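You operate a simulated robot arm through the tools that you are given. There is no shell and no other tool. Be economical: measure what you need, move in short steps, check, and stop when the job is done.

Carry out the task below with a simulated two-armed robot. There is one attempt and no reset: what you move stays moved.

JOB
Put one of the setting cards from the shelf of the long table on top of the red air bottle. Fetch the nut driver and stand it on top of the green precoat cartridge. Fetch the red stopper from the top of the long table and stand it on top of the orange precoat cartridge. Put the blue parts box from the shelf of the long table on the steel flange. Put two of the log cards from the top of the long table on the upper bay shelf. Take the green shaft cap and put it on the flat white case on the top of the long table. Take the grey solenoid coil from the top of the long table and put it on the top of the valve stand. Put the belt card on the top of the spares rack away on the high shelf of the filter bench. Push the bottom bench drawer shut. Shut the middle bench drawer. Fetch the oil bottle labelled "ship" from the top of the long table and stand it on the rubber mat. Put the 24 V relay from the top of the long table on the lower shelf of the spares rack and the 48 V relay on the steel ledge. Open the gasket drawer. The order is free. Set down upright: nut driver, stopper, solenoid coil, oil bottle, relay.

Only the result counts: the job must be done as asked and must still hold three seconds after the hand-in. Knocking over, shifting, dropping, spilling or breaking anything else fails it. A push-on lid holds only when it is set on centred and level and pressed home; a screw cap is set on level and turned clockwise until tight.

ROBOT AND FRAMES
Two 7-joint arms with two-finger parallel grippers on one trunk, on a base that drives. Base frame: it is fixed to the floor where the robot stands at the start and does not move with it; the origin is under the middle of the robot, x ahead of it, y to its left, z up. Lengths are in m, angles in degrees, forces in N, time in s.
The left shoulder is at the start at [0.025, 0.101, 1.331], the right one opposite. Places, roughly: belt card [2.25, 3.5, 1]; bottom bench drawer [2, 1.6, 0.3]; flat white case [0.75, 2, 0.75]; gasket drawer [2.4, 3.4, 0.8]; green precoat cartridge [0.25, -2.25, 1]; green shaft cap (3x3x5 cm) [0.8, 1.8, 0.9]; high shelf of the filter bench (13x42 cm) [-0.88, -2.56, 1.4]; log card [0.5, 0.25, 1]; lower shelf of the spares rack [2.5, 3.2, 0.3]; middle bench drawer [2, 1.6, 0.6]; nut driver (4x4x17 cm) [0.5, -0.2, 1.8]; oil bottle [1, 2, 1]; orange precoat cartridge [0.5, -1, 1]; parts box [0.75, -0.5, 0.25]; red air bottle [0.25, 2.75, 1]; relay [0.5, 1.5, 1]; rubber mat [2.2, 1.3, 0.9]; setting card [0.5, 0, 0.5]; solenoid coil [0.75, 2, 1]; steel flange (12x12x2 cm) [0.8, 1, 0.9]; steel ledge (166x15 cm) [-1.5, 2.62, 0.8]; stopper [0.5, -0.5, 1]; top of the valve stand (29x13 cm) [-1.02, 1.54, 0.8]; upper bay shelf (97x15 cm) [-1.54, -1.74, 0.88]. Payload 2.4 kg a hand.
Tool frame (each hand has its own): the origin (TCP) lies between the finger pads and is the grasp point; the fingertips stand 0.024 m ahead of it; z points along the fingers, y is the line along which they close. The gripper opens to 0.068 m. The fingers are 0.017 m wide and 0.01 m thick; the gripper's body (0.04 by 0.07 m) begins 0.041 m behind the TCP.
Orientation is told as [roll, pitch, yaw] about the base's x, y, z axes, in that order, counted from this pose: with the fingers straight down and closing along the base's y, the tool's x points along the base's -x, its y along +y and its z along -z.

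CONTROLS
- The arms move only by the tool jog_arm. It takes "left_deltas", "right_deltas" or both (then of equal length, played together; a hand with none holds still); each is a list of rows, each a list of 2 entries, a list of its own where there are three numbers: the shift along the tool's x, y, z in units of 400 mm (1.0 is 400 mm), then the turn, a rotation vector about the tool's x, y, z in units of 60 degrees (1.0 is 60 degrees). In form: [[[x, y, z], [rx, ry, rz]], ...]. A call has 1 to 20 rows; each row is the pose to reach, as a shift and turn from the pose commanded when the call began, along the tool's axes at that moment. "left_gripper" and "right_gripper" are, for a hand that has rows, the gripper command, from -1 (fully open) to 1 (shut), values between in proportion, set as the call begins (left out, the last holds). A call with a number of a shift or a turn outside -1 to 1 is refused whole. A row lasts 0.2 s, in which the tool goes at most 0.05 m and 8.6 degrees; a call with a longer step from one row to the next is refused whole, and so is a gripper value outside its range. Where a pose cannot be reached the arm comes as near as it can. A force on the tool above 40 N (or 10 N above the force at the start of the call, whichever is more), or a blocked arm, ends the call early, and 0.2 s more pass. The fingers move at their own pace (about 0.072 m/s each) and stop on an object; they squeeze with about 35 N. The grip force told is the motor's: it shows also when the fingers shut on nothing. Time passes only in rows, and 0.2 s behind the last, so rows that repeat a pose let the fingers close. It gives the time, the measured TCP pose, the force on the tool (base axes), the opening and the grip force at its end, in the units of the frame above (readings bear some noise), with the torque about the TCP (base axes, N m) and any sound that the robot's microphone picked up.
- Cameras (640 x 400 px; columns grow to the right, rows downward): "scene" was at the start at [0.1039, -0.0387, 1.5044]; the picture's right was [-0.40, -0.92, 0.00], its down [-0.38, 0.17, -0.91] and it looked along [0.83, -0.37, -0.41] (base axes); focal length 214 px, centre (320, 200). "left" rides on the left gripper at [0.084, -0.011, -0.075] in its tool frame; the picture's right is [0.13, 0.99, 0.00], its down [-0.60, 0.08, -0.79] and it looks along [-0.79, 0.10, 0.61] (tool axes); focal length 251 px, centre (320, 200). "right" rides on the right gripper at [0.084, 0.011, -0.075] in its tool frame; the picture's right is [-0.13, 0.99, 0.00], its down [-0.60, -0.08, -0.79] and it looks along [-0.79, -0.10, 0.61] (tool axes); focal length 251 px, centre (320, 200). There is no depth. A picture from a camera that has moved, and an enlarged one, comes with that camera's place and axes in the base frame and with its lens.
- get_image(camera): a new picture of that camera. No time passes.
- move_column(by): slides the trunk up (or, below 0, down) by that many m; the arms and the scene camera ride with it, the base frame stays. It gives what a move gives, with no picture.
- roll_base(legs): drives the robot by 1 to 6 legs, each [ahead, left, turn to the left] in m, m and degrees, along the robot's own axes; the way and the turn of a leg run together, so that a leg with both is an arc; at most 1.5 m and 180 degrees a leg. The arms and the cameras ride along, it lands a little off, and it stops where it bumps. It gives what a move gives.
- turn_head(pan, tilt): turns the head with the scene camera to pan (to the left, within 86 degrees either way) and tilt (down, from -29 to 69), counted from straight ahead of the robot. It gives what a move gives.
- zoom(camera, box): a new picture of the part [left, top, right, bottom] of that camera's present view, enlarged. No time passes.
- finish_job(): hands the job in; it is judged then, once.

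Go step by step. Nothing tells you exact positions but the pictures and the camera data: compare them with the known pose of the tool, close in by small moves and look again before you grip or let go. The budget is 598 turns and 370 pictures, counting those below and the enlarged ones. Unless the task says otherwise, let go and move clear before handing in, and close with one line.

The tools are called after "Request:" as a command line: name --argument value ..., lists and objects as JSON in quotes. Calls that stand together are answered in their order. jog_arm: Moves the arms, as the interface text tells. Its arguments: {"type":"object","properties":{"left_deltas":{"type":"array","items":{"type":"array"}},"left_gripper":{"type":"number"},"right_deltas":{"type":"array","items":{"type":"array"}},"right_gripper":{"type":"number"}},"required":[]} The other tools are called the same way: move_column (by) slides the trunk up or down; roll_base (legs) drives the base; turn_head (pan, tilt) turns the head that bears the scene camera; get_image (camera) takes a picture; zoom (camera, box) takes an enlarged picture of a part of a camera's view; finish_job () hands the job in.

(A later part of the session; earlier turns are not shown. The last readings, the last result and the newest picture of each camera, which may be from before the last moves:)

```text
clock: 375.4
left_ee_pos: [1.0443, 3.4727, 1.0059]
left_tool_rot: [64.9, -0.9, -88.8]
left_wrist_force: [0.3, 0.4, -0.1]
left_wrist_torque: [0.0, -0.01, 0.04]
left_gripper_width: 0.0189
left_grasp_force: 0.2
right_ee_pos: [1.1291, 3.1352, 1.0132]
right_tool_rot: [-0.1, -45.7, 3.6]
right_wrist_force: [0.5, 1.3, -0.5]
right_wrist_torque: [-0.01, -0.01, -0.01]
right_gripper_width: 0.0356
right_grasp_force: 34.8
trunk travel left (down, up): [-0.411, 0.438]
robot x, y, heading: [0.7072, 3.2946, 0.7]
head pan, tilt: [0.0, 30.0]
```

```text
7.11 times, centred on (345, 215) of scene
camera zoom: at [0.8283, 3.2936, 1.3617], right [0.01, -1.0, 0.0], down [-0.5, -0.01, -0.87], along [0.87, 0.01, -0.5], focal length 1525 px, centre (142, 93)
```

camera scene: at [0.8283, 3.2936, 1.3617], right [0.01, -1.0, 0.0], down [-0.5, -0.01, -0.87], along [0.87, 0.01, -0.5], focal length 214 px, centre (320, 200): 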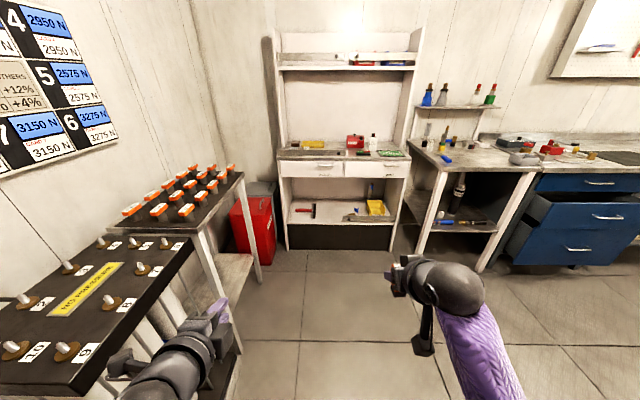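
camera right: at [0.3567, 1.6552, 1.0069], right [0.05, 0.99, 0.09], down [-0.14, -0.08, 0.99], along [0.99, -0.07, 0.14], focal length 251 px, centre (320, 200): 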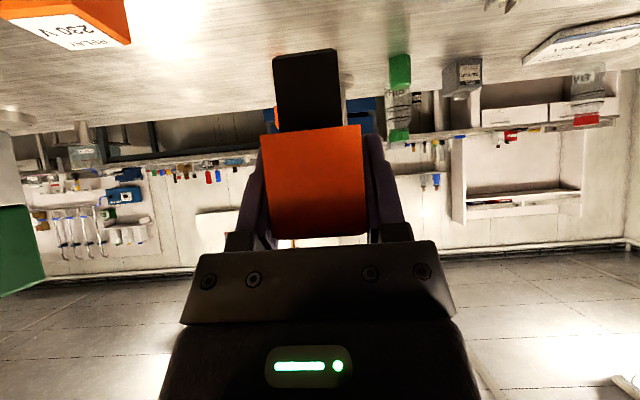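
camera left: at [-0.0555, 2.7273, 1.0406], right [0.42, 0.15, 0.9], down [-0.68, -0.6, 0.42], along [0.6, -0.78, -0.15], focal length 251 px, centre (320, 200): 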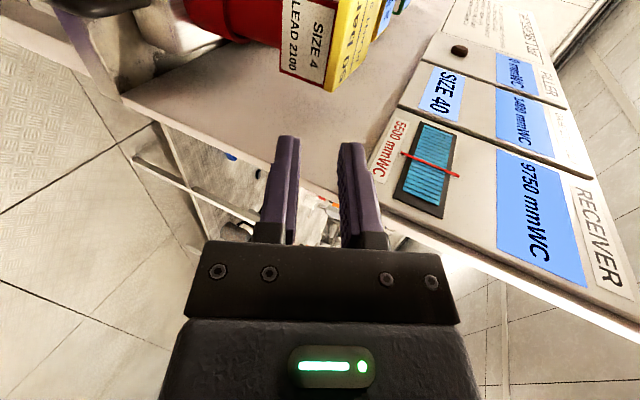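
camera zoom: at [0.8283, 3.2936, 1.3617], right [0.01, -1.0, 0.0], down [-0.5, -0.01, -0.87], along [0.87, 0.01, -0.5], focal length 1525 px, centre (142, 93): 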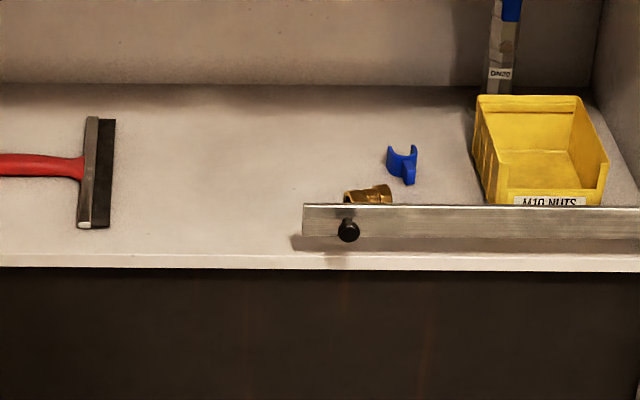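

The 24 V relay goes on the rack's lower shelf at about (2.36,3.23). I raise the left hand out of the way, lower the trunk and approach.

Request:
jog_arm --left_deltas '[[[0, 0.1, -0.05], [0, 0, 0]], [[0, 0.2, -0.1], [0, 0, 0]], [[0, 0.3, -0.15], [0, 0, 0]], [[0, 0.4, -0.2], [0, 0, 0]], [[0, 0.5, -0.24], [0, 0, 0]], [[0, 0.6, -0.28], [0, 0, 0]], [[0, 0.7, -0.33], [0, 0, 0]]]'

Request:
roll_base --legs '[[0.75, 0.07, -0.7]]'

Request:
move_column --by -0.39

Request:
get_image --camera "scene"

```text
clock: 377.0
left_ee_pos: [1.0426, 3.4793, 1.318]
left_tool_rot: [64.7, -0.8, -88.7]
left_wrist_force: [-0.4, 0.1, -0.9]
left_wrist_torque: [0.0, 0.01, -0.01]
left_gripper_width: 0.0187
left_grasp_force: 0.1
left hand out of reach, approached as far as the arm can: row 1, 2, 3, 4, 5
right_ee_pos: [1.1281, 3.1348, 1.0148]
right_tool_rot: [-0.2, -45.9, 3.7]
right_wrist_force: [-0.4, 1.0, -1.0]
right_wrist_torque: [-0.02, 0.01, 0.0]
right_gripper_width: 0.0355
right_grasp_force: 35.0
trunk travel left (down, up): [-0.411, 0.438]
robot x, y, heading: [0.7038, 3.2933, 0.7]
head pan, tilt: [0.0, 30.0]
```

```text
clock: 381.1
left_ee_pos: [1.8164, 3.5495, 1.3178]
left_tool_rot: [64.8, -0.8, -89.9]
left_wrist_force: [0.4, -0.3, -0.2]
left_wrist_torque: [-0.01, -0.03, 0.01]
left_gripper_width: 0.0185
left_grasp_force: 0.1
right_ee_pos: [1.8942, 3.2051, 1.0147]
right_tool_rot: [-0.2, -45.7, 2.5]
right_wrist_force: [0.9, -0.5, -1.4]
right_wrist_torque: [-0.01, 0.0, -0.03]
right_gripper_width: 0.0356
right_grasp_force: 34.7
trunk travel left (down, up): [-0.411, 0.438]
robot x, y, heading: [1.4744, 3.3709, -0.4]
head pan, tilt: [0.0, 30.0]
```

```text
clock: 384.4
left_ee_pos: [1.8605, 3.4865, 0.9476]
left_tool_rot: [66.5, 2.1, -102.0]
left_wrist_force: [1.9, 1.2, -2.0]
left_wrist_torque: [-0.06, -0.04, -0.12]
left_gripper_width: 0.0187
left_grasp_force: 0.1
right_ee_pos: [1.9026, 3.1602, 0.645]
right_tool_rot: [-2.7, -46.7, -3.3]
right_wrist_force: [0.0, 0.2, -0.4]
right_wrist_torque: [-0.04, 0.02, -0.09]
right_gripper_width: 0.0352
right_grasp_force: 35.0
trunk travel left (down, up): [-0.036, 0.813]
robot x, y, heading: [1.5085, 3.3599, -7.0]
head pan, tilt: [0.0, 30.0]
stopped: the arm was blocked; the commanded pose is now the measured one
```

```text
193 pictures are left
camera scene: at [1.714, 3.2811, 0.982], right [-0.12, -0.99, -0.05], down [-0.49, 0.11, -0.87], along [0.86, -0.08, -0.5], focal length 214 px, centre (320, 200)
```

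scene: 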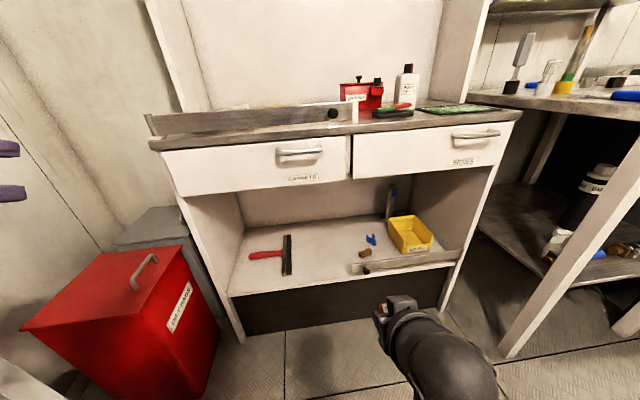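

The left arm touched something while lowering. I raise a little and look left.

Request:
move_column --by 0.15

Request:
turn_head --pan 80 --tilt 40

Request:
get_image --camera "scene"

```text
clock: 384.8
left_ee_pos: [1.8785, 3.4846, 0.9525]
left_tool_rot: [67.4, 1.8, -105.9]
left_wrist_force: [0.7, 0.0, -0.4]
left_wrist_torque: [0.01, -0.01, -0.03]
left_gripper_width: 0.0191
left_grasp_force: 0.1
right_ee_pos: [1.9105, 3.1657, 0.6494]
right_tool_rot: [-7.0, -46.7, -2.0]
right_wrist_force: [0.4, -0.2, -1.0]
right_wrist_torque: [0.0, 0.0, 0.0]
right_gripper_width: 0.0353
right_grasp_force: 34.9
trunk travel left (down, up): [-0.037, 0.812]
robot x, y, heading: [1.5205, 3.3531, -9.8]
head pan, tilt: [0.0, 30.0]
stopped: the arm was blocked; the commanded pose is now the measured one
```

```text
clock: 386.3
left_ee_pos: [1.8787, 3.4846, 0.9468]
left_tool_rot: [66.5, 1.3, -105.7]
left_wrist_force: [0.2, -0.4, 0.1]
left_wrist_torque: [-0.02, -0.02, 0.05]
left_gripper_width: 0.019
left_grasp_force: 0.1
right_ee_pos: [1.9064, 3.1626, 0.6474]
right_tool_rot: [-6.4, -46.5, -2.6]
right_wrist_force: [-0.7, 0.0, -0.7]
right_wrist_torque: [-0.02, 0.02, -0.04]
right_gripper_width: 0.0351
right_grasp_force: 35.8
trunk travel left (down, up): [-0.037, 0.812]
robot x, y, heading: [1.5164, 3.3551, -9.8]
head pan, tilt: [80.0, 40.0]
```

```text
192 pictures are left
camera scene: at [1.662, 3.3677, 0.9714], right [0.94, -0.34, -0.01], down [-0.21, -0.57, -0.8], along [0.27, 0.75, -0.6], focal length 214 px, centre (320, 200)
```

scene: 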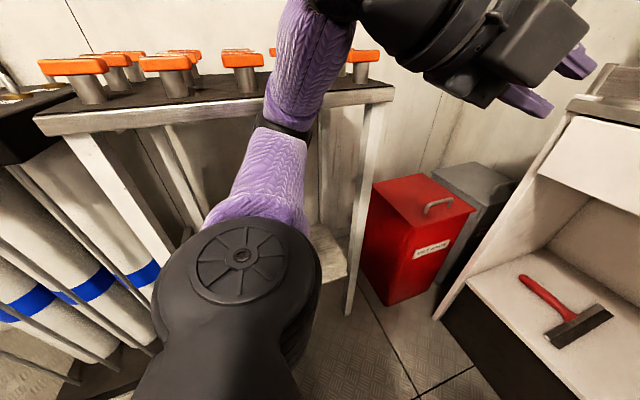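

Request:
roll_base --legs '[[0, -0.15, 0]]'

Request:
get_image --camera "scene"

```text
clock: 387.0
left_ee_pos: [1.9042, 3.505, 0.9478]
left_tool_rot: [66.5, -2.0, -106.6]
left_wrist_force: [-0.9, -0.1, -0.4]
left_wrist_torque: [-0.03, -0.02, 0.05]
left_gripper_width: 0.0188
left_grasp_force: 0.0
right_ee_pos: [1.915, 3.182, 0.652]
right_tool_rot: [-12.7, -46.2, 0.2]
right_wrist_force: [-1.4, -0.2, -0.8]
right_wrist_torque: [0.02, -0.01, 0.06]
right_gripper_width: 0.0356
right_grasp_force: 35.4
trunk travel left (down, up): [-0.037, 0.812]
robot x, y, heading: [1.5205, 3.3465, -11.5]
head pan, tilt: [80.0, 40.0]
stopped in leg 1: the robot was blocked; the commanded pose is now the measured one
```

```text
191 pictures are left
camera scene: at [1.6719, 3.3676, 0.9693], right [0.93, -0.37, 0.0], down [-0.23, -0.57, -0.79], along [0.29, 0.73, -0.62], focal length 214 px, centre (320, 200)
```

scene: 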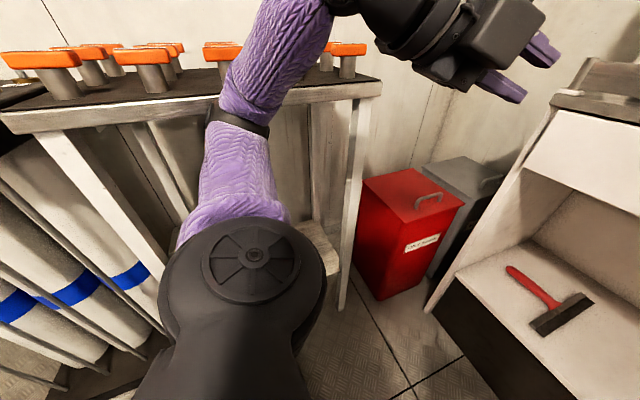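

Request:
turn_head --pan -60 --tilt 50

Request:
get_image --camera "scene"

Request:
turn_head --pan 86 --tilt 65

Request:
get_image --camera "scene"

```text
clock: 389.2
left_ee_pos: [1.9026, 3.5042, 0.9458]
left_tool_rot: [66.2, -1.6, -106.7]
left_wrist_force: [0.1, -0.1, 0.2]
left_wrist_torque: [0.0, 0.01, -0.03]
left_gripper_width: 0.0185
left_grasp_force: 0.0
right_ee_pos: [1.9136, 3.1818, 0.6498]
right_tool_rot: [-12.2, -46.1, -0.1]
right_wrist_force: [0.2, -0.6, -0.9]
right_wrist_torque: [-0.02, 0.01, -0.01]
right_gripper_width: 0.0353
right_grasp_force: 35.1
trunk travel left (down, up): [-0.037, 0.812]
robot x, y, heading: [1.5201, 3.3428, -11.2]
head pan, tilt: [-60.0, 50.0]
```

```text
190 pictures are left
camera scene: at [1.6636, 3.2157, 0.9497], right [-0.95, -0.32, -0.02], down [-0.24, 0.75, -0.62], along [0.21, -0.58, -0.79], focal length 214 px, centre (320, 200)
```

scene: 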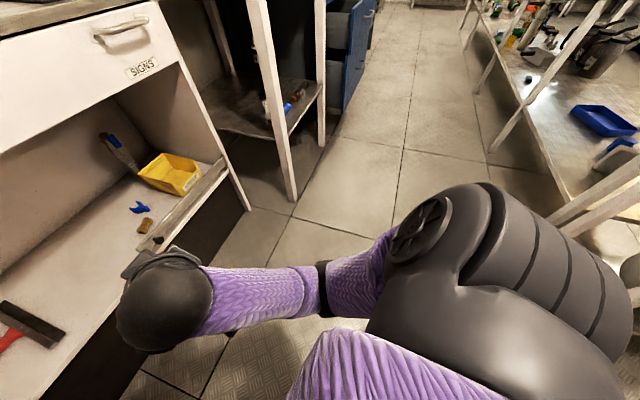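

```text
clock: 391.5
left_ee_pos: [1.904, 3.5035, 0.9459]
left_tool_rot: [66.3, -1.8, -106.9]
left_wrist_force: [-0.3, 0.4, -0.5]
left_wrist_torque: [0.01, 0.01, -0.02]
left_gripper_width: 0.0187
left_grasp_force: 0.1
right_ee_pos: [1.9128, 3.181, 0.6508]
right_tool_rot: [-12.1, -46.2, -0.2]
right_wrist_force: [0.3, 1.4, -0.5]
right_wrist_torque: [-0.01, 0.02, -0.01]
right_gripper_width: 0.0355
right_grasp_force: 35.1
trunk travel left (down, up): [-0.037, 0.812]
robot x, y, heading: [1.5212, 3.3485, -11.9]
head pan, tilt: [85.9, 65.0]
```

```text
189 pictures are left
camera scene: at [1.6556, 3.3477, 0.9361], right [0.96, -0.27, 0.0], down [-0.24, -0.86, -0.45], along [0.12, 0.44, -0.89], focal length 214 px, centre (320, 200)
```

scene: 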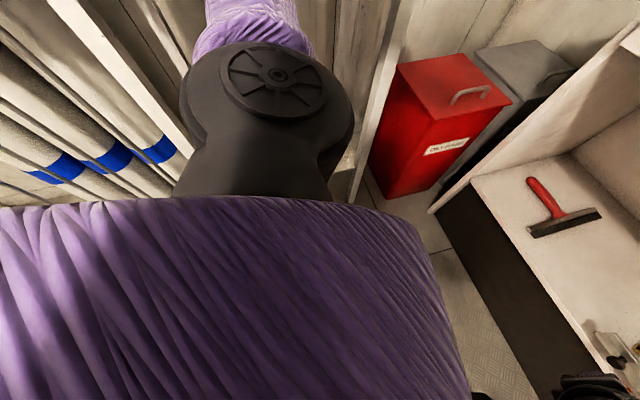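

The left elbow is caught by the neighbouring table edge. I pull the left hand inward gently.

Request:
jog_arm --left_deltas '[[[-0.05, 0, 0], [0, 0, 0]], [[-0.1, 0, 0.02], [0, 0, 0]], [[-0.15, 0, 0.04], [0, 0, 0]], [[-0.2, 0, 0.06], [0, 0, 0]]]'

Request:
turn_head --pan 80 --tilt 45

Request:
get_image --camera "scene"

```text
clock: 391.9
left_ee_pos: [1.896, 3.514, 0.9564]
left_tool_rot: [66.9, -2.6, -105.3]
left_wrist_force: [-1.4, -0.1, 0.3]
left_wrist_torque: [-0.01, 0.0, 0.01]
left_gripper_width: 0.0189
left_grasp_force: 0.0
right_ee_pos: [1.9121, 3.2046, 0.6553]
right_tool_rot: [-14.8, -46.2, 2.8]
right_wrist_force: [-1.4, -0.4, 0.2]
right_wrist_torque: [0.04, -0.02, 0.06]
right_gripper_width: 0.0356
right_grasp_force: 34.9
trunk travel left (down, up): [-0.037, 0.812]
robot x, y, heading: [1.5153, 3.3465, -10.8]
head pan, tilt: [85.9, 65.0]
stopped in row 1 (left hand): the arm was blocked; the commanded pose is now the measured one
```

```text
clock: 392.7
left_ee_pos: [1.897, 3.5132, 0.9537]
left_tool_rot: [66.7, -2.5, -105.3]
left_wrist_force: [0.3, 0.2, 0.6]
left_wrist_torque: [0.01, -0.02, -0.01]
left_gripper_width: 0.0187
left_grasp_force: 0.1
right_ee_pos: [1.9129, 3.2065, 0.6515]
right_tool_rot: [-14.6, -46.1, 2.9]
right_wrist_force: [-0.9, -0.4, 0.0]
right_wrist_torque: [-0.01, 0.0, 0.0]
right_gripper_width: 0.0359
right_grasp_force: 34.8
trunk travel left (down, up): [-0.037, 0.812]
robot x, y, heading: [1.5183, 3.3508, -10.1]
head pan, tilt: [80.0, 45.0]
```

```text
188 pictures are left
camera scene: at [1.6616, 3.3642, 0.962], right [0.94, -0.35, -0.01], down [-0.24, -0.64, -0.73], along [0.25, 0.69, -0.68], focal length 214 px, centre (320, 200)
```

scene: 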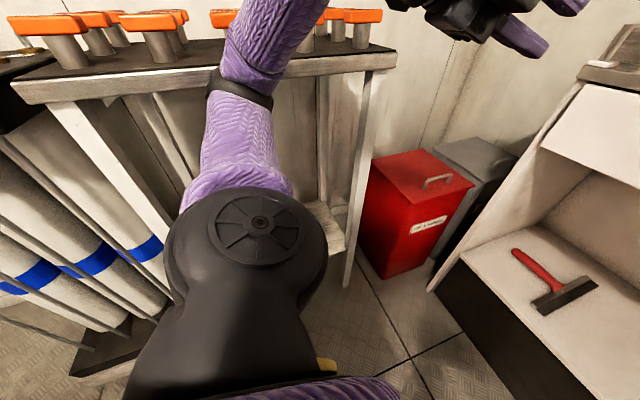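

Request:
roll_base --legs '[[-0.06, 0, 0]]'

```text
clock: 393.4
left_ee_pos: [1.9103, 3.5467, 0.9531]
left_tool_rot: [68.1, -6.3, -105.0]
left_wrist_force: [-0.6, -0.4, -0.1]
left_wrist_torque: [0.01, -0.05, 0.0]
left_gripper_width: 0.0189
left_grasp_force: 0.1
right_ee_pos: [1.914, 3.2293, 0.6531]
right_tool_rot: [-19.4, -45.6, 5.5]
right_wrist_force: [-0.5, -1.2, -0.8]
right_wrist_torque: [0.05, -0.01, 0.06]
right_gripper_width: 0.0352
right_grasp_force: 35.1
trunk travel left (down, up): [-0.037, 0.812]
robot x, y, heading: [1.5154, 3.3398, -11.2]
head pan, tilt: [80.0, 45.0]
stopped in leg 1: the robot was blocked; the commanded pose is now the measured one
```

Request:
get_image --camera "left"

Request:
turn_head --pan 0 --tilt 69

Request:
get_image --camera "scene"

```text
187 pictures are left
camera left: at [1.8617, 3.649, 0.9611], right [0.42, 0.13, 0.9], down [-0.83, -0.36, 0.43], along [0.38, -0.93, -0.05], focal length 251 px, centre (320, 200)
```

left: 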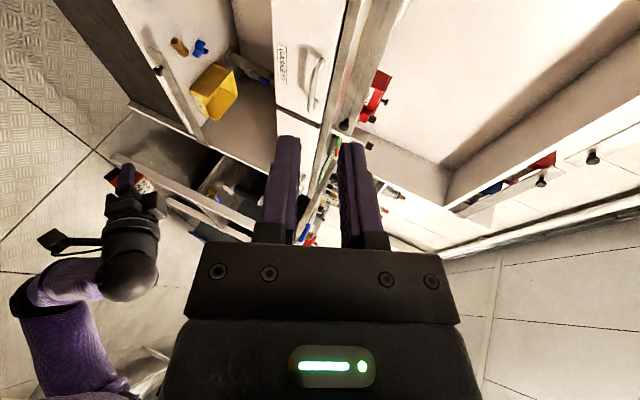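

```text
clock: 395.0
left_ee_pos: [1.9076, 3.5459, 0.9519]
left_tool_rot: [67.7, -6.0, -104.8]
left_wrist_force: [0.5, 0.2, 0.2]
left_wrist_torque: [0.03, 0.02, -0.02]
left_gripper_width: 0.0186
left_grasp_force: 0.1
right_ee_pos: [1.913, 3.2273, 0.6504]
right_tool_rot: [-19.0, -45.4, 5.7]
right_wrist_force: [0.2, 0.3, -1.4]
right_wrist_torque: [0.01, -0.02, 0.0]
right_gripper_width: 0.0353
right_grasp_force: 34.6
trunk travel left (down, up): [-0.037, 0.812]
robot x, y, heading: [1.5121, 3.343, -10.8]
head pan, tilt: [0.0, 68.8]
```

```text
186 pictures are left
camera scene: at [1.6857, 3.2798, 0.9292], right [-0.19, -0.98, -0.03], down [-0.91, 0.18, -0.36], along [0.36, -0.04, -0.93], focal length 214 px, centre (320, 200)
```

scene: 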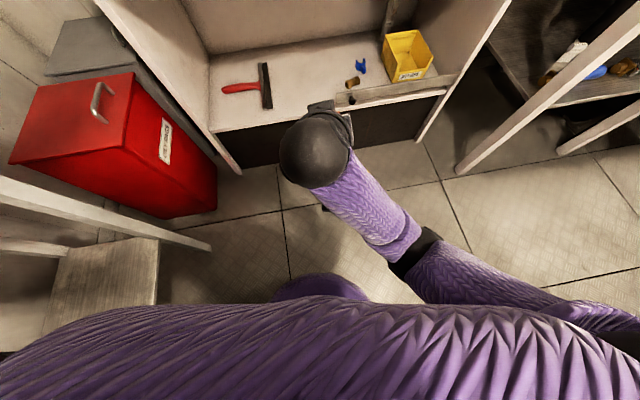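

Request:
jog_arm --left_deltas '[[[0, -0.02, 0.06], [0, 0, 0]], [[0, -0.04, 0.12], [0, 0, 0]], [[0, -0.06, 0.18], [0, 0, 0]], [[0, -0.08, 0.24], [0, 0, 0]], [[0, -0.1, 0.3], [0, 0, 0]]]'

```text
clock: 396.1
left_ee_pos: [1.9748, 3.5571, 0.8798]
left_tool_rot: [68.9, -7.3, -101.6]
left_wrist_force: [-0.6, -0.1, 0.6]
left_wrist_torque: [0.03, 0.02, 0.05]
left_gripper_width: 0.0185
left_grasp_force: 0.0
right_ee_pos: [1.906, 3.2579, 0.6547]
right_tool_rot: [-21.6, -45.6, 9.6]
right_wrist_force: [0.0, -0.1, -0.4]
right_wrist_torque: [0.05, 0.01, 0.02]
right_gripper_width: 0.0356
right_grasp_force: 35.3
trunk travel left (down, up): [-0.037, 0.812]
robot x, y, heading: [1.5003, 3.3397, -8.7]
head pan, tilt: [0.0, 68.8]
stopped in row 5 (left hand): the arm was blocked; the commanded pose is now the measured one
```

Request:
move_column --by 0.1

Request:
turn_head --pan 60 --tilt 50

Request:
get_image --camera "scene"

```text
clock: 396.4
left_ee_pos: [1.9811, 3.5723, 0.8709]
left_tool_rot: [69.2, -9.1, -101.5]
left_wrist_force: [-1.0, 0.5, 0.5]
left_wrist_torque: [0.01, 0.0, 0.03]
left_gripper_width: 0.019
left_grasp_force: 0.2
right_ee_pos: [1.9092, 3.2717, 0.6557]
right_tool_rot: [-23.9, -45.1, 11.2]
right_wrist_force: [-0.2, -1.6, -1.6]
right_wrist_torque: [0.02, 0.0, 0.05]
right_gripper_width: 0.0352
right_grasp_force: 35.5
trunk travel left (down, up): [-0.04, 0.81]
robot x, y, heading: [1.5003, 3.3384, -8.9]
head pan, tilt: [0.0, 68.8]
stopped: the arm was blocked; the commanded pose is now the measured one
```

```text
clock: 397.7
left_ee_pos: [1.9811, 3.57, 0.8708]
left_tool_rot: [69.0, -8.9, -101.7]
left_wrist_force: [-0.3, 0.0, -0.6]
left_wrist_torque: [-0.01, -0.02, 0.02]
left_gripper_width: 0.0187
left_grasp_force: 0.1
right_ee_pos: [1.9077, 3.2696, 0.6541]
right_tool_rot: [-23.6, -44.9, 10.9]
right_wrist_force: [1.0, 0.5, -1.4]
right_wrist_torque: [0.03, 0.01, -0.01]
right_gripper_width: 0.0354
right_grasp_force: 35.2
trunk travel left (down, up): [-0.04, 0.81]
robot x, y, heading: [1.5011, 3.3367, -8.9]
head pan, tilt: [60.0, 50.0]
```

```text
185 pictures are left
camera scene: at [1.6665, 3.3471, 0.9568], right [0.78, -0.63, -0.02], down [-0.48, -0.57, -0.67], along [0.41, 0.53, -0.75], focal length 214 px, centre (320, 200)
```

scene: 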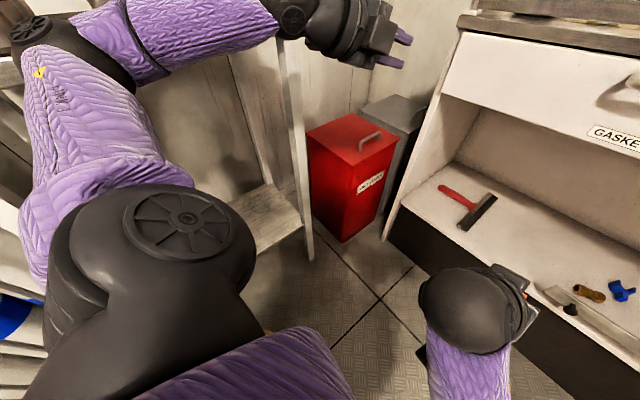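

The left elbow lies over the neighbouring small table. I lift the left hand to raise the elbow.

Request:
jog_arm --left_deltas '[[[-0.02, 0.05, 0], [0, 0, 0]], [[-0.04, 0.1, 0], [0, 0, 0]], [[-0.06, 0.15, 0.03], [0, 0, 0]], [[-0.08, 0.2, 0.06], [0, 0, 0]], [[-0.1, 0.25, 0.1], [0, 0, 0]]]'

Request:
get_image --camera "scene"

```text
clock: 398.9
left_ee_pos: [2.051, 3.5451, 0.9466]
left_tool_rot: [68.6, -9.6, -101.6]
left_wrist_force: [-0.2, 0.3, -0.1]
left_wrist_torque: [0.03, -0.02, 0.02]
left_gripper_width: 0.0187
left_grasp_force: 0.1
right_ee_pos: [1.9127, 3.2822, 0.6521]
right_tool_rot: [-24.2, -44.7, 11.8]
right_wrist_force: [0.3, 0.4, -0.4]
right_wrist_torque: [-0.02, 0.0, -0.03]
right_gripper_width: 0.0357
right_grasp_force: 34.8
trunk travel left (down, up): [-0.04, 0.81]
robot x, y, heading: [1.4998, 3.3408, -8.5]
head pan, tilt: [60.0, 50.0]
```

```text
184 pictures are left
camera scene: at [1.6737, 3.3812, 0.9524], right [0.78, -0.62, 0.0], down [-0.48, -0.6, -0.64], along [0.4, 0.5, -0.77], focal length 214 px, centre (320, 200)
```

scene: 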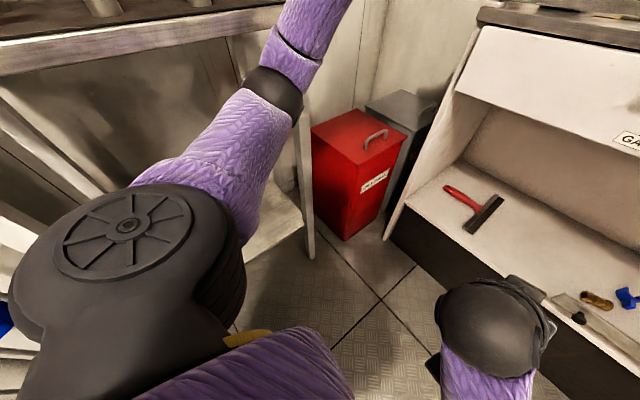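

Request:
roll_base --legs '[[0, -0.1, 0]]'

Request:
move_column --by 0.1

```text
clock: 400.1
left_ee_pos: [2.0355, 3.4498, 0.9463]
left_tool_rot: [68.7, -9.5, -101.5]
left_wrist_force: [-0.2, -0.3, 0.0]
left_wrist_torque: [0.01, -0.02, -0.01]
left_gripper_width: 0.0189
left_grasp_force: 0.0
right_ee_pos: [1.8958, 3.1868, 0.6516]
right_tool_rot: [-24.2, -44.7, 11.9]
right_wrist_force: [-1.1, 0.0, -1.3]
right_wrist_torque: [0.0, -0.01, 0.0]
right_gripper_width: 0.0356
right_grasp_force: 34.8
trunk travel left (down, up): [-0.04, 0.81]
robot x, y, heading: [1.4857, 3.2418, -8.2]
head pan, tilt: [60.0, 50.0]
```

```text
clock: 401.4
left_ee_pos: [2.0344, 3.4494, 1.0463]
left_tool_rot: [68.6, -9.5, -101.5]
left_wrist_force: [0.0, 0.0, -0.3]
left_wrist_torque: [-0.01, 0.0, -0.02]
left_gripper_width: 0.0186
left_grasp_force: 0.0
right_ee_pos: [1.8951, 3.187, 0.7519]
right_tool_rot: [-24.2, -44.7, 11.9]
right_wrist_force: [0.2, 0.3, -0.4]
right_wrist_torque: [0.0, -0.02, -0.03]
right_gripper_width: 0.0358
right_grasp_force: 35.1
trunk travel left (down, up): [-0.14, 0.71]
robot x, y, heading: [1.4844, 3.2445, -8.3]
head pan, tilt: [60.0, 50.0]
```

Free. I check that the small table's items were not disturbed.

Request:
roll_base --legs '[[0, -0.1, 8]]'

Request:
move_column --by 0.3

Request:
turn_head --pan 86 --tilt 35

Request:
get_image --camera "scene"

```text
clock: 402.5
left_ee_pos: [1.9926, 3.4236, 1.0462]
left_tool_rot: [68.7, -9.6, -93.4]
left_wrist_force: [-0.1, -0.3, -0.1]
left_wrist_torque: [0.04, 0.01, 0.0]
left_gripper_width: 0.0186
left_grasp_force: 0.0
right_ee_pos: [1.8918, 3.145, 0.7521]
right_tool_rot: [-24.2, -44.6, 20.2]
right_wrist_force: [0.5, -0.5, -1.3]
right_wrist_torque: [-0.01, -0.01, 0.03]
right_gripper_width: 0.0355
right_grasp_force: 34.7
trunk travel left (down, up): [-0.14, 0.71]
robot x, y, heading: [1.4795, 3.1445, -0.2]
head pan, tilt: [60.0, 50.0]
```

```text
clock: 405.5
left_ee_pos: [1.9924, 3.4244, 1.3469]
left_tool_rot: [68.6, -9.6, -93.3]
left_wrist_force: [0.1, -0.2, -0.4]
left_wrist_torque: [-0.02, 0.02, 0.0]
left_gripper_width: 0.0186
left_grasp_force: 0.1
right_ee_pos: [1.9014, 3.1104, 1.0415]
right_tool_rot: [-32.5, -43.4, 23.6]
right_wrist_force: [-1.3, -1.3, -0.8]
right_wrist_torque: [0.0, 0.04, 0.02]
right_gripper_width: 0.0355
right_grasp_force: 35.3
trunk travel left (down, up): [-0.44, 0.41]
robot x, y, heading: [1.4746, 3.1423, -0.2]
head pan, tilt: [60.0, 50.0]
```

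```text
clock: 406.4
left_ee_pos: [1.9904, 3.4249, 1.3462]
left_tool_rot: [68.7, -9.6, -93.3]
left_wrist_force: [0.4, 0.6, -0.3]
left_wrist_torque: [-0.03, 0.02, 0.0]
left_gripper_width: 0.0185
left_grasp_force: 0.0
right_ee_pos: [1.9013, 3.109, 1.0426]
right_tool_rot: [-32.8, -43.1, 23.5]
right_wrist_force: [0.8, 0.3, -1.3]
right_wrist_torque: [0.06, 0.0, 0.01]
right_gripper_width: 0.0357
right_grasp_force: 35.3
trunk travel left (down, up): [-0.44, 0.41]
robot x, y, heading: [1.4782, 3.1422, -0.0]
head pan, tilt: [85.9, 35.0]
```

```text
183 pictures are left
camera scene: at [1.5126, 3.2288, 1.3823], right [1.0, -0.07, 0.0], down [-0.04, -0.57, -0.82], along [0.06, 0.82, -0.57], focal length 214 px, centre (320, 200)
```

scene: 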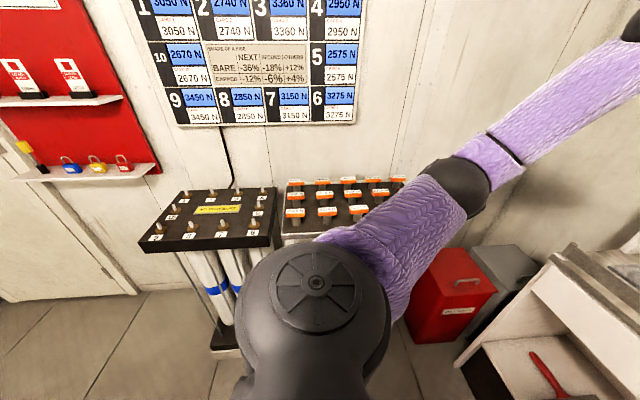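

Items look undisturbed. I restore the right hand's attitude and lateral position.

Request:
jog_arm --right_deltas '[[[0.02, -0.06, 0.02], [-0.05, 0.01, 0.05]], [[0.04, -0.13, 0.04], [-0.11, 0.015, 0.11]], [[0.06, -0.19, 0.06], [-0.16, 0.02, 0.17]], [[0.08, -0.26, 0.08], [-0.22, 0.03, 0.23]], [[0.102, -0.32, 0.094], [-0.27, 0.038, 0.282]], [[0.102, -0.32, 0.094], [-0.27, 0.038, 0.282]]]'

Request:
get_image --camera "right"

```text
clock: 407.8
left_ee_pos: [1.9905, 3.425, 1.3472]
left_tool_rot: [68.7, -9.7, -93.4]
left_wrist_force: [-0.1, 0.1, 0.4]
left_wrist_torque: [0.02, 0.0, -0.02]
left_gripper_width: 0.0188
left_grasp_force: 0.0
right_ee_pos: [1.9, 3.004, 1.0355]
right_tool_rot: [9.3, -44.6, -4.1]
right_wrist_force: [-0.6, 0.2, -0.8]
right_wrist_torque: [0.0, -0.03, 0.02]
right_gripper_width: 0.0357
right_grasp_force: 35.0
trunk travel left (down, up): [-0.44, 0.41]
robot x, y, heading: [1.4785, 3.14, -0.1]
head pan, tilt: [85.9, 35.0]
```

```text
182 pictures are left
camera right: at [1.7864, 3.012, 1.0307], right [0.05, 0.98, 0.2], down [-0.12, -0.2, 0.97], along [0.99, -0.07, 0.11], focal length 251 px, centre (320, 200)
```

right: 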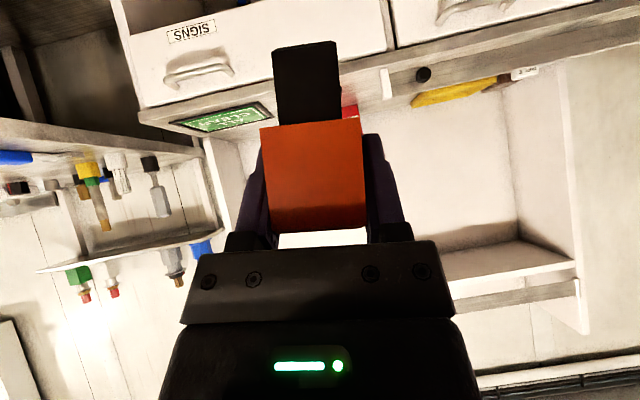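

Request:
jog_arm --right_deltas '[[[0, 0, 0], [0.055, -0.01, -0.025]], [[0, 0, 0], [0.107, -0.018, -0.048]], [[0, 0, 0], [0.107, -0.018, -0.048]]]'

Request:
roll_base --legs '[[0.24, -0.2, 0], [0, 0, 45]]'

Request:
turn_head --pan 0 --tilt 40

Request:
get_image --camera "scene"

```text
clock: 408.6
left_ee_pos: [1.9912, 3.4241, 1.347]
left_tool_rot: [68.7, -9.5, -93.4]
left_wrist_force: [0.0, 0.2, 0.3]
left_wrist_torque: [0.04, -0.04, 0.02]
left_gripper_width: 0.0189
left_grasp_force: 0.0
right_ee_pos: [1.9002, 3.0065, 1.0349]
right_tool_rot: [-0.2, -46.0, 0.1]
right_wrist_force: [0.1, -0.2, -0.7]
right_wrist_torque: [-0.02, 0.01, 0.01]
right_gripper_width: 0.0356
right_grasp_force: 34.5
trunk travel left (down, up): [-0.44, 0.41]
robot x, y, heading: [1.4777, 3.1416, -0.1]
head pan, tilt: [85.9, 35.0]
```

```text
clock: 412.8
left_ee_pos: [1.8754, 3.5086, 1.3464]
left_tool_rot: [68.8, -9.6, -47.6]
left_wrist_force: [0.6, -0.7, 0.4]
left_wrist_torque: [0.01, 0.02, -0.03]
left_gripper_width: 0.0186
left_grasp_force: 0.0
right_ee_pos: [2.1098, 3.1514, 1.0365]
right_tool_rot: [-0.3, -45.9, 45.8]
right_wrist_force: [0.4, 0.5, -0.9]
right_wrist_torque: [0.01, 0.01, 0.04]
right_gripper_width: 0.0354
right_grasp_force: 34.8
trunk travel left (down, up): [-0.44, 0.41]
robot x, y, heading: [1.717, 2.9404, 45.4]
head pan, tilt: [85.9, 35.0]
```

```text
clock: 414.4
left_ee_pos: [1.8755, 3.5098, 1.3458]
left_tool_rot: [68.7, -9.5, -47.7]
left_wrist_force: [-0.1, -0.7, 0.0]
left_wrist_torque: [0.01, -0.02, -0.01]
left_gripper_width: 0.0187
left_grasp_force: 0.1
right_ee_pos: [2.1106, 3.1503, 1.0355]
right_tool_rot: [-0.3, -45.9, 45.6]
right_wrist_force: [-0.7, 0.6, -0.8]
right_wrist_torque: [-0.02, 0.01, 0.0]
right_gripper_width: 0.0353
right_grasp_force: 34.7
trunk travel left (down, up): [-0.44, 0.41]
robot x, y, heading: [1.7162, 2.9426, 45.7]
head pan, tilt: [0.0, 40.0]
```

```text
181 pictures are left
camera scene: at [1.7984, 3.0216, 1.3748], right [0.71, -0.7, 0.0], down [-0.45, -0.46, -0.77], along [0.54, 0.55, -0.64], focal length 214 px, centre (320, 200)
```

scene: 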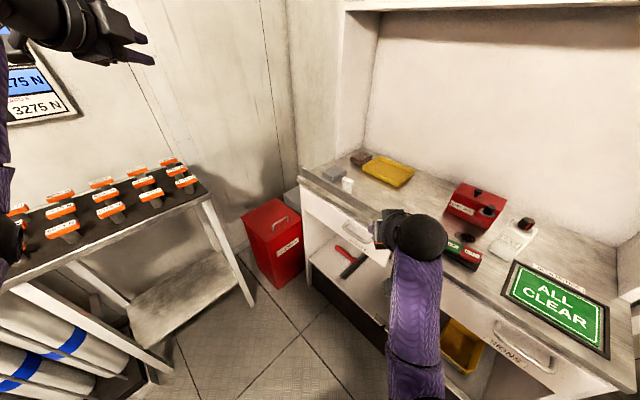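

Request:
move_column --by -0.2

Request:
move_column --by -0.19

Request:
get_image --camera "scene"

```text
clock: 416.6
left_ee_pos: [1.8754, 3.5084, 1.1466]
left_tool_rot: [68.6, -9.6, -47.6]
left_wrist_force: [1.2, -0.1, -0.3]
left_wrist_torque: [-0.04, 0.01, 0.01]
left_gripper_width: 0.0189
left_grasp_force: 0.0
right_ee_pos: [2.1105, 3.1506, 0.8349]
right_tool_rot: [-0.2, -46.0, 45.9]
right_wrist_force: [0.4, 0.7, -0.3]
right_wrist_torque: [0.0, 0.02, 0.01]
right_gripper_width: 0.0354
right_grasp_force: 35.4
trunk travel left (down, up): [-0.24, 0.61]
robot x, y, heading: [1.716, 2.9448, 45.7]
head pan, tilt: [0.0, 40.0]
```

```text
clock: 418.7
left_ee_pos: [1.8753, 3.5089, 0.9561]
left_tool_rot: [68.7, -9.5, -47.6]
left_wrist_force: [0.2, -0.4, -0.3]
left_wrist_torque: [-0.01, -0.02, 0.01]
left_gripper_width: 0.0188
left_grasp_force: 0.1
right_ee_pos: [2.1104, 3.1501, 0.6453]
right_tool_rot: [-0.2, -45.9, 45.9]
right_wrist_force: [-0.1, 0.0, -0.7]
right_wrist_torque: [-0.03, -0.01, 0.02]
right_gripper_width: 0.0355
right_grasp_force: 35.3
trunk travel left (down, up): [-0.05, 0.8]
robot x, y, heading: [1.7201, 2.9432, 45.5]
head pan, tilt: [0.0, 40.0]
```

```text
180 pictures are left
camera scene: at [1.864, 3.0884, 0.9772], right [0.71, -0.7, 0.0], down [-0.45, -0.46, -0.77], along [0.54, 0.55, -0.64], focal length 214 px, centre (320, 200)
```

scene: 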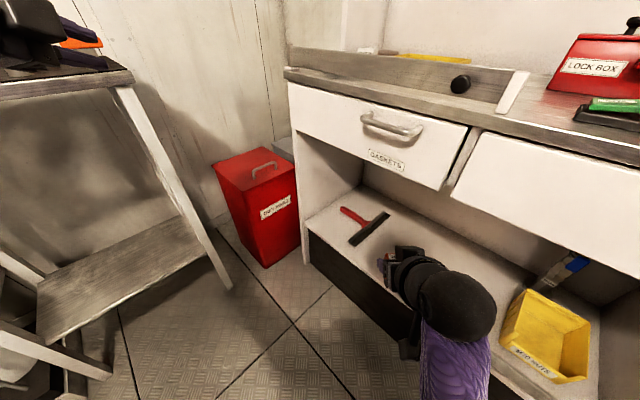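

Request:
jog_arm --right_deltas '[[[0.08, 0, 0.08], [0, 0, 0]], [[0.16, 0, 0.16], [0, 0, 0]], [[0.24, 0, 0.24], [0, 0, 0]], [[0.32, 0, 0.32], [0, 0, 0]], [[0.38, 0, 0.38], [0, 0, 0]], [[0.38, 0, 0.38], [0, 0, 0]]]'

Request:
get_image --camera "right"

Request:
get_image --camera "scene"

```text
clock: 420.1
left_ee_pos: [1.8755, 3.5082, 0.9559]
left_tool_rot: [68.6, -9.6, -47.6]
left_wrist_force: [0.0, -0.1, -0.2]
left_wrist_torque: [-0.01, -0.03, 0.0]
left_gripper_width: 0.0188
left_grasp_force: 0.0
right_ee_pos: [2.1094, 3.1536, 0.429]
right_tool_rot: [-0.1, -45.9, 45.9]
right_wrist_force: [0.5, 0.5, -0.1]
right_wrist_torque: [-0.01, -0.01, -0.01]
right_gripper_width: 0.0355
right_grasp_force: 35.0
trunk travel left (down, up): [-0.05, 0.8]
robot x, y, heading: [1.7168, 2.9427, 45.6]
head pan, tilt: [0.0, 40.0]
```

```text
179 pictures are left
camera right: at [2.0232, 3.0802, 0.4207], right [-0.65, 0.76, 0.09], down [-0.05, -0.16, 0.99], along [0.76, 0.63, 0.14], focal length 251 px, centre (320, 200)
```

right: 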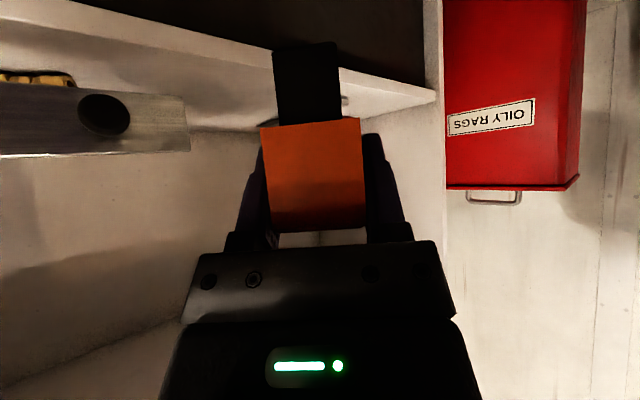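

```text
178 pictures are left
camera scene: at [1.864, 3.0885, 0.9771], right [0.71, -0.7, 0.0], down [-0.45, -0.46, -0.77], along [0.54, 0.55, -0.64], focal length 214 px, centre (320, 200)
```

scene: 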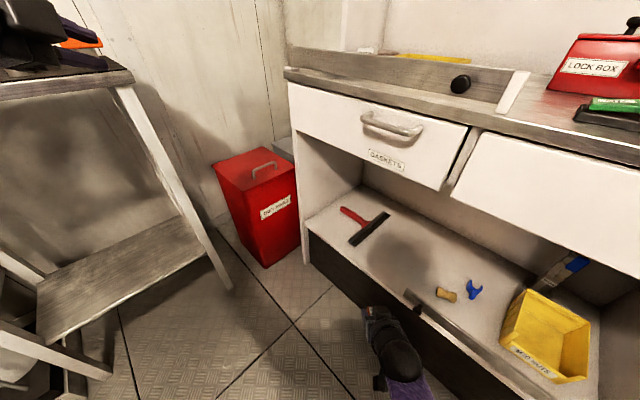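

Request:
roll_base --legs '[[0.16, -0.07, 0]]'

Request:
get_image --camera "scene"

```text
clock: 421.5
left_ee_pos: [2.034, 3.5733, 0.9564]
left_tool_rot: [68.7, -9.6, -47.6]
left_wrist_force: [0.8, -0.5, 0.6]
left_wrist_torque: [-0.01, 0.02, 0.0]
left_gripper_width: 0.0186
left_grasp_force: 0.1
right_ee_pos: [2.2685, 3.2163, 0.4297]
right_tool_rot: [-0.2, -45.9, 45.7]
right_wrist_force: [0.4, -0.3, -1.2]
right_wrist_torque: [0.02, 0.03, 0.02]
right_gripper_width: 0.0358
right_grasp_force: 34.4
trunk travel left (down, up): [-0.05, 0.8]
robot x, y, heading: [1.8773, 3.0032, 45.6]
head pan, tilt: [0.0, 40.0]
```

```text
177 pictures are left
camera scene: at [2.0231, 3.1528, 0.9771], right [0.71, -0.7, 0.0], down [-0.45, -0.46, -0.77], along [0.54, 0.55, -0.64], focal length 214 px, centre (320, 200)
```

scene: 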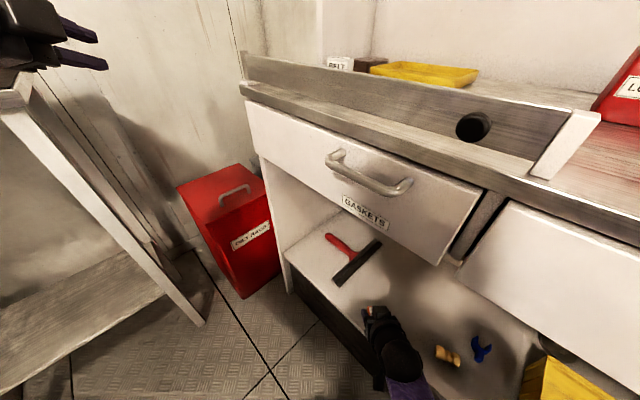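

Request:
roll_base --legs '[[0.1, -0.045, 0]]'

Request:
jog_arm --right_deltas '[[[0.05, 0, 0.05], [0, 0, 0]], [[0.1, 0, 0.1], [0, 0, 0]], [[0.115, 0, 0.115], [0, 0, 0]], [[0.115, 0, 0.115], [0, 0, 0]]]'

Request:
get_image --camera "scene"

```text
clock: 422.7
left_ee_pos: [2.1375, 3.615, 0.957]
left_tool_rot: [68.7, -9.6, -47.6]
left_wrist_force: [-0.1, -0.2, 1.0]
left_wrist_torque: [-0.03, 0.01, 0.0]
left_gripper_width: 0.0189
left_grasp_force: 0.2
right_ee_pos: [2.3716, 3.2586, 0.4304]
right_tool_rot: [-0.2, -45.9, 45.8]
right_wrist_force: [0.4, -0.1, -0.1]
right_wrist_torque: [0.01, 0.0, -0.04]
right_gripper_width: 0.0355
right_grasp_force: 35.0
trunk travel left (down, up): [-0.05, 0.8]
robot x, y, heading: [1.9797, 3.0484, 45.7]
head pan, tilt: [0.0, 40.0]
```

```text
clock: 423.7
left_ee_pos: [2.1356, 3.6139, 0.958]
left_tool_rot: [68.8, -9.7, -47.6]
left_wrist_force: [-0.3, -1.7, 0.6]
left_wrist_torque: [0.03, 0.0, 0.0]
left_gripper_width: 0.0187
left_grasp_force: 0.0
right_ee_pos: [2.3753, 3.2619, 0.3666]
right_tool_rot: [0.0, -46.4, 45.8]
right_wrist_force: [3.6, 4.7, 34.7]
right_wrist_torque: [0.22, 0.02, 0.07]
right_gripper_width: 0.0348
right_grasp_force: 35.3
trunk travel left (down, up): [-0.05, 0.8]
robot x, y, heading: [1.9794, 3.0473, 45.6]
head pan, tilt: [0.0, 40.0]
```

```text
176 pictures are left
camera scene: at [2.125, 3.1941, 0.9779], right [0.71, -0.7, 0.0], down [-0.45, -0.46, -0.77], along [0.54, 0.55, -0.64], focal length 214 px, centre (320, 200)
```

scene: 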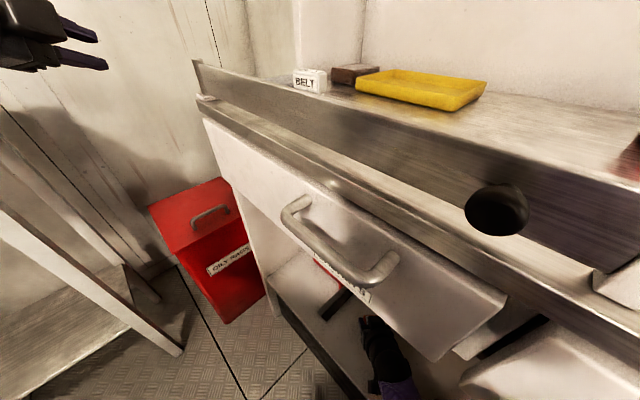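

Request:
jog_arm --right_deltas '[[[-0.006, 0, -0.006], [0, 0, 0]], [[-0.009, 0, -0.009], [0, 0, 0]]]'

Request:
get_image --camera "right"

```text
clock: 424.3
left_ee_pos: [2.1381, 3.616, 0.9552]
left_tool_rot: [68.6, -9.6, -47.6]
left_wrist_force: [0.3, -0.5, 0.1]
left_wrist_torque: [-0.04, 0.01, -0.02]
left_gripper_width: 0.0191
left_grasp_force: 0.1
right_ee_pos: [2.3717, 3.2586, 0.3667]
right_tool_rot: [-0.1, -45.2, 45.8]
right_wrist_force: [0.9, 0.0, -1.3]
right_wrist_torque: [0.01, 0.01, 0.0]
right_gripper_width: 0.0354
right_grasp_force: 35.3
trunk travel left (down, up): [-0.05, 0.8]
robot x, y, heading: [1.9788, 3.0523, 45.8]
head pan, tilt: [0.0, 40.0]
```

```text
175 pictures are left
camera right: at [2.2849, 3.1858, 0.36], right [-0.65, 0.76, 0.09], down [-0.04, -0.15, 0.99], along [0.76, 0.63, 0.13], focal length 251 px, centre (320, 200)
```

right: 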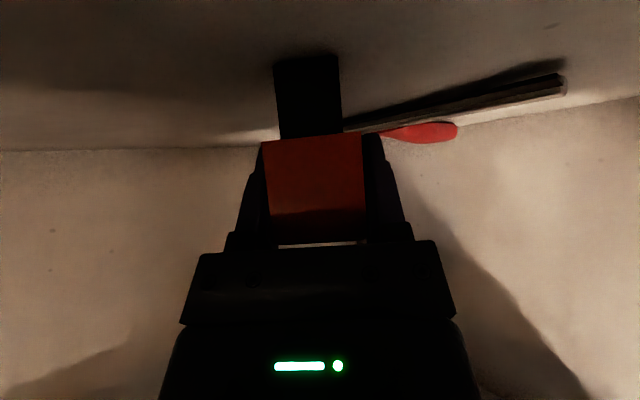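

Request:
jog_arm --right_deltas '[[[0.004, 0, 0.004], [0, 0, 0]], [[0.004, 0, 0.004], [0, 0, 0]], [[0.004, 0, 0.004], [0, 0, 0]], [[0.004, 0, 0.004], [0, 0, 0]]]' --right_gripper -0.6

Request:
jog_arm --right_deltas '[[[0, 0, -0.05], [0, 0, 0]], [[0, 0, -0.12], [0, 0, 0]], [[0, 0, -0.22], [0, 0, 0]]]'

Request:
get_image --camera "right"

```text
clock: 425.3
left_ee_pos: [2.1373, 3.6151, 0.9562]
left_tool_rot: [68.7, -9.5, -47.6]
left_wrist_force: [0.1, 0.0, 0.1]
left_wrist_torque: [0.01, 0.0, 0.0]
left_gripper_width: 0.0189
left_grasp_force: 0.1
right_ee_pos: [2.3732, 3.26, 0.369]
right_tool_rot: [-0.3, -45.8, 45.8]
right_wrist_force: [-0.2, -0.3, 0.4]
right_wrist_torque: [0.01, 0.0, 0.02]
right_gripper_width: 0.0545
right_grasp_force: 0.1
trunk travel left (down, up): [-0.05, 0.8]
robot x, y, heading: [1.9795, 3.0488, 45.6]
head pan, tilt: [0.0, 40.0]
```

```text
clock: 426.1
left_ee_pos: [2.1375, 3.6158, 0.9564]
left_tool_rot: [68.5, -9.6, -47.6]
left_wrist_force: [0.3, 0.1, -0.5]
left_wrist_torque: [-0.03, 0.01, 0.02]
left_gripper_width: 0.0185
left_grasp_force: 0.2
right_ee_pos: [2.3285, 3.2123, 0.4295]
right_tool_rot: [-0.1, -45.8, 45.7]
right_wrist_force: [0.1, 1.2, 0.2]
right_wrist_torque: [0.0, 0.0, 0.0]
right_gripper_width: 0.0544
right_grasp_force: 0.2
trunk travel left (down, up): [-0.05, 0.8]
robot x, y, heading: [1.9811, 3.0462, 45.4]
head pan, tilt: [0.0, 40.0]
```

```text
174 pictures are left
camera right: at [2.2422, 3.1405, 0.4224], right [-0.65, 0.76, 0.09], down [-0.05, -0.16, 0.99], along [0.76, 0.63, 0.14], focal length 251 px, centre (320, 200)
```

right: 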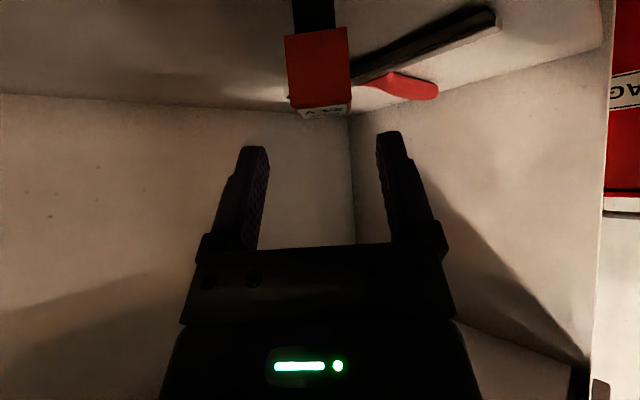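

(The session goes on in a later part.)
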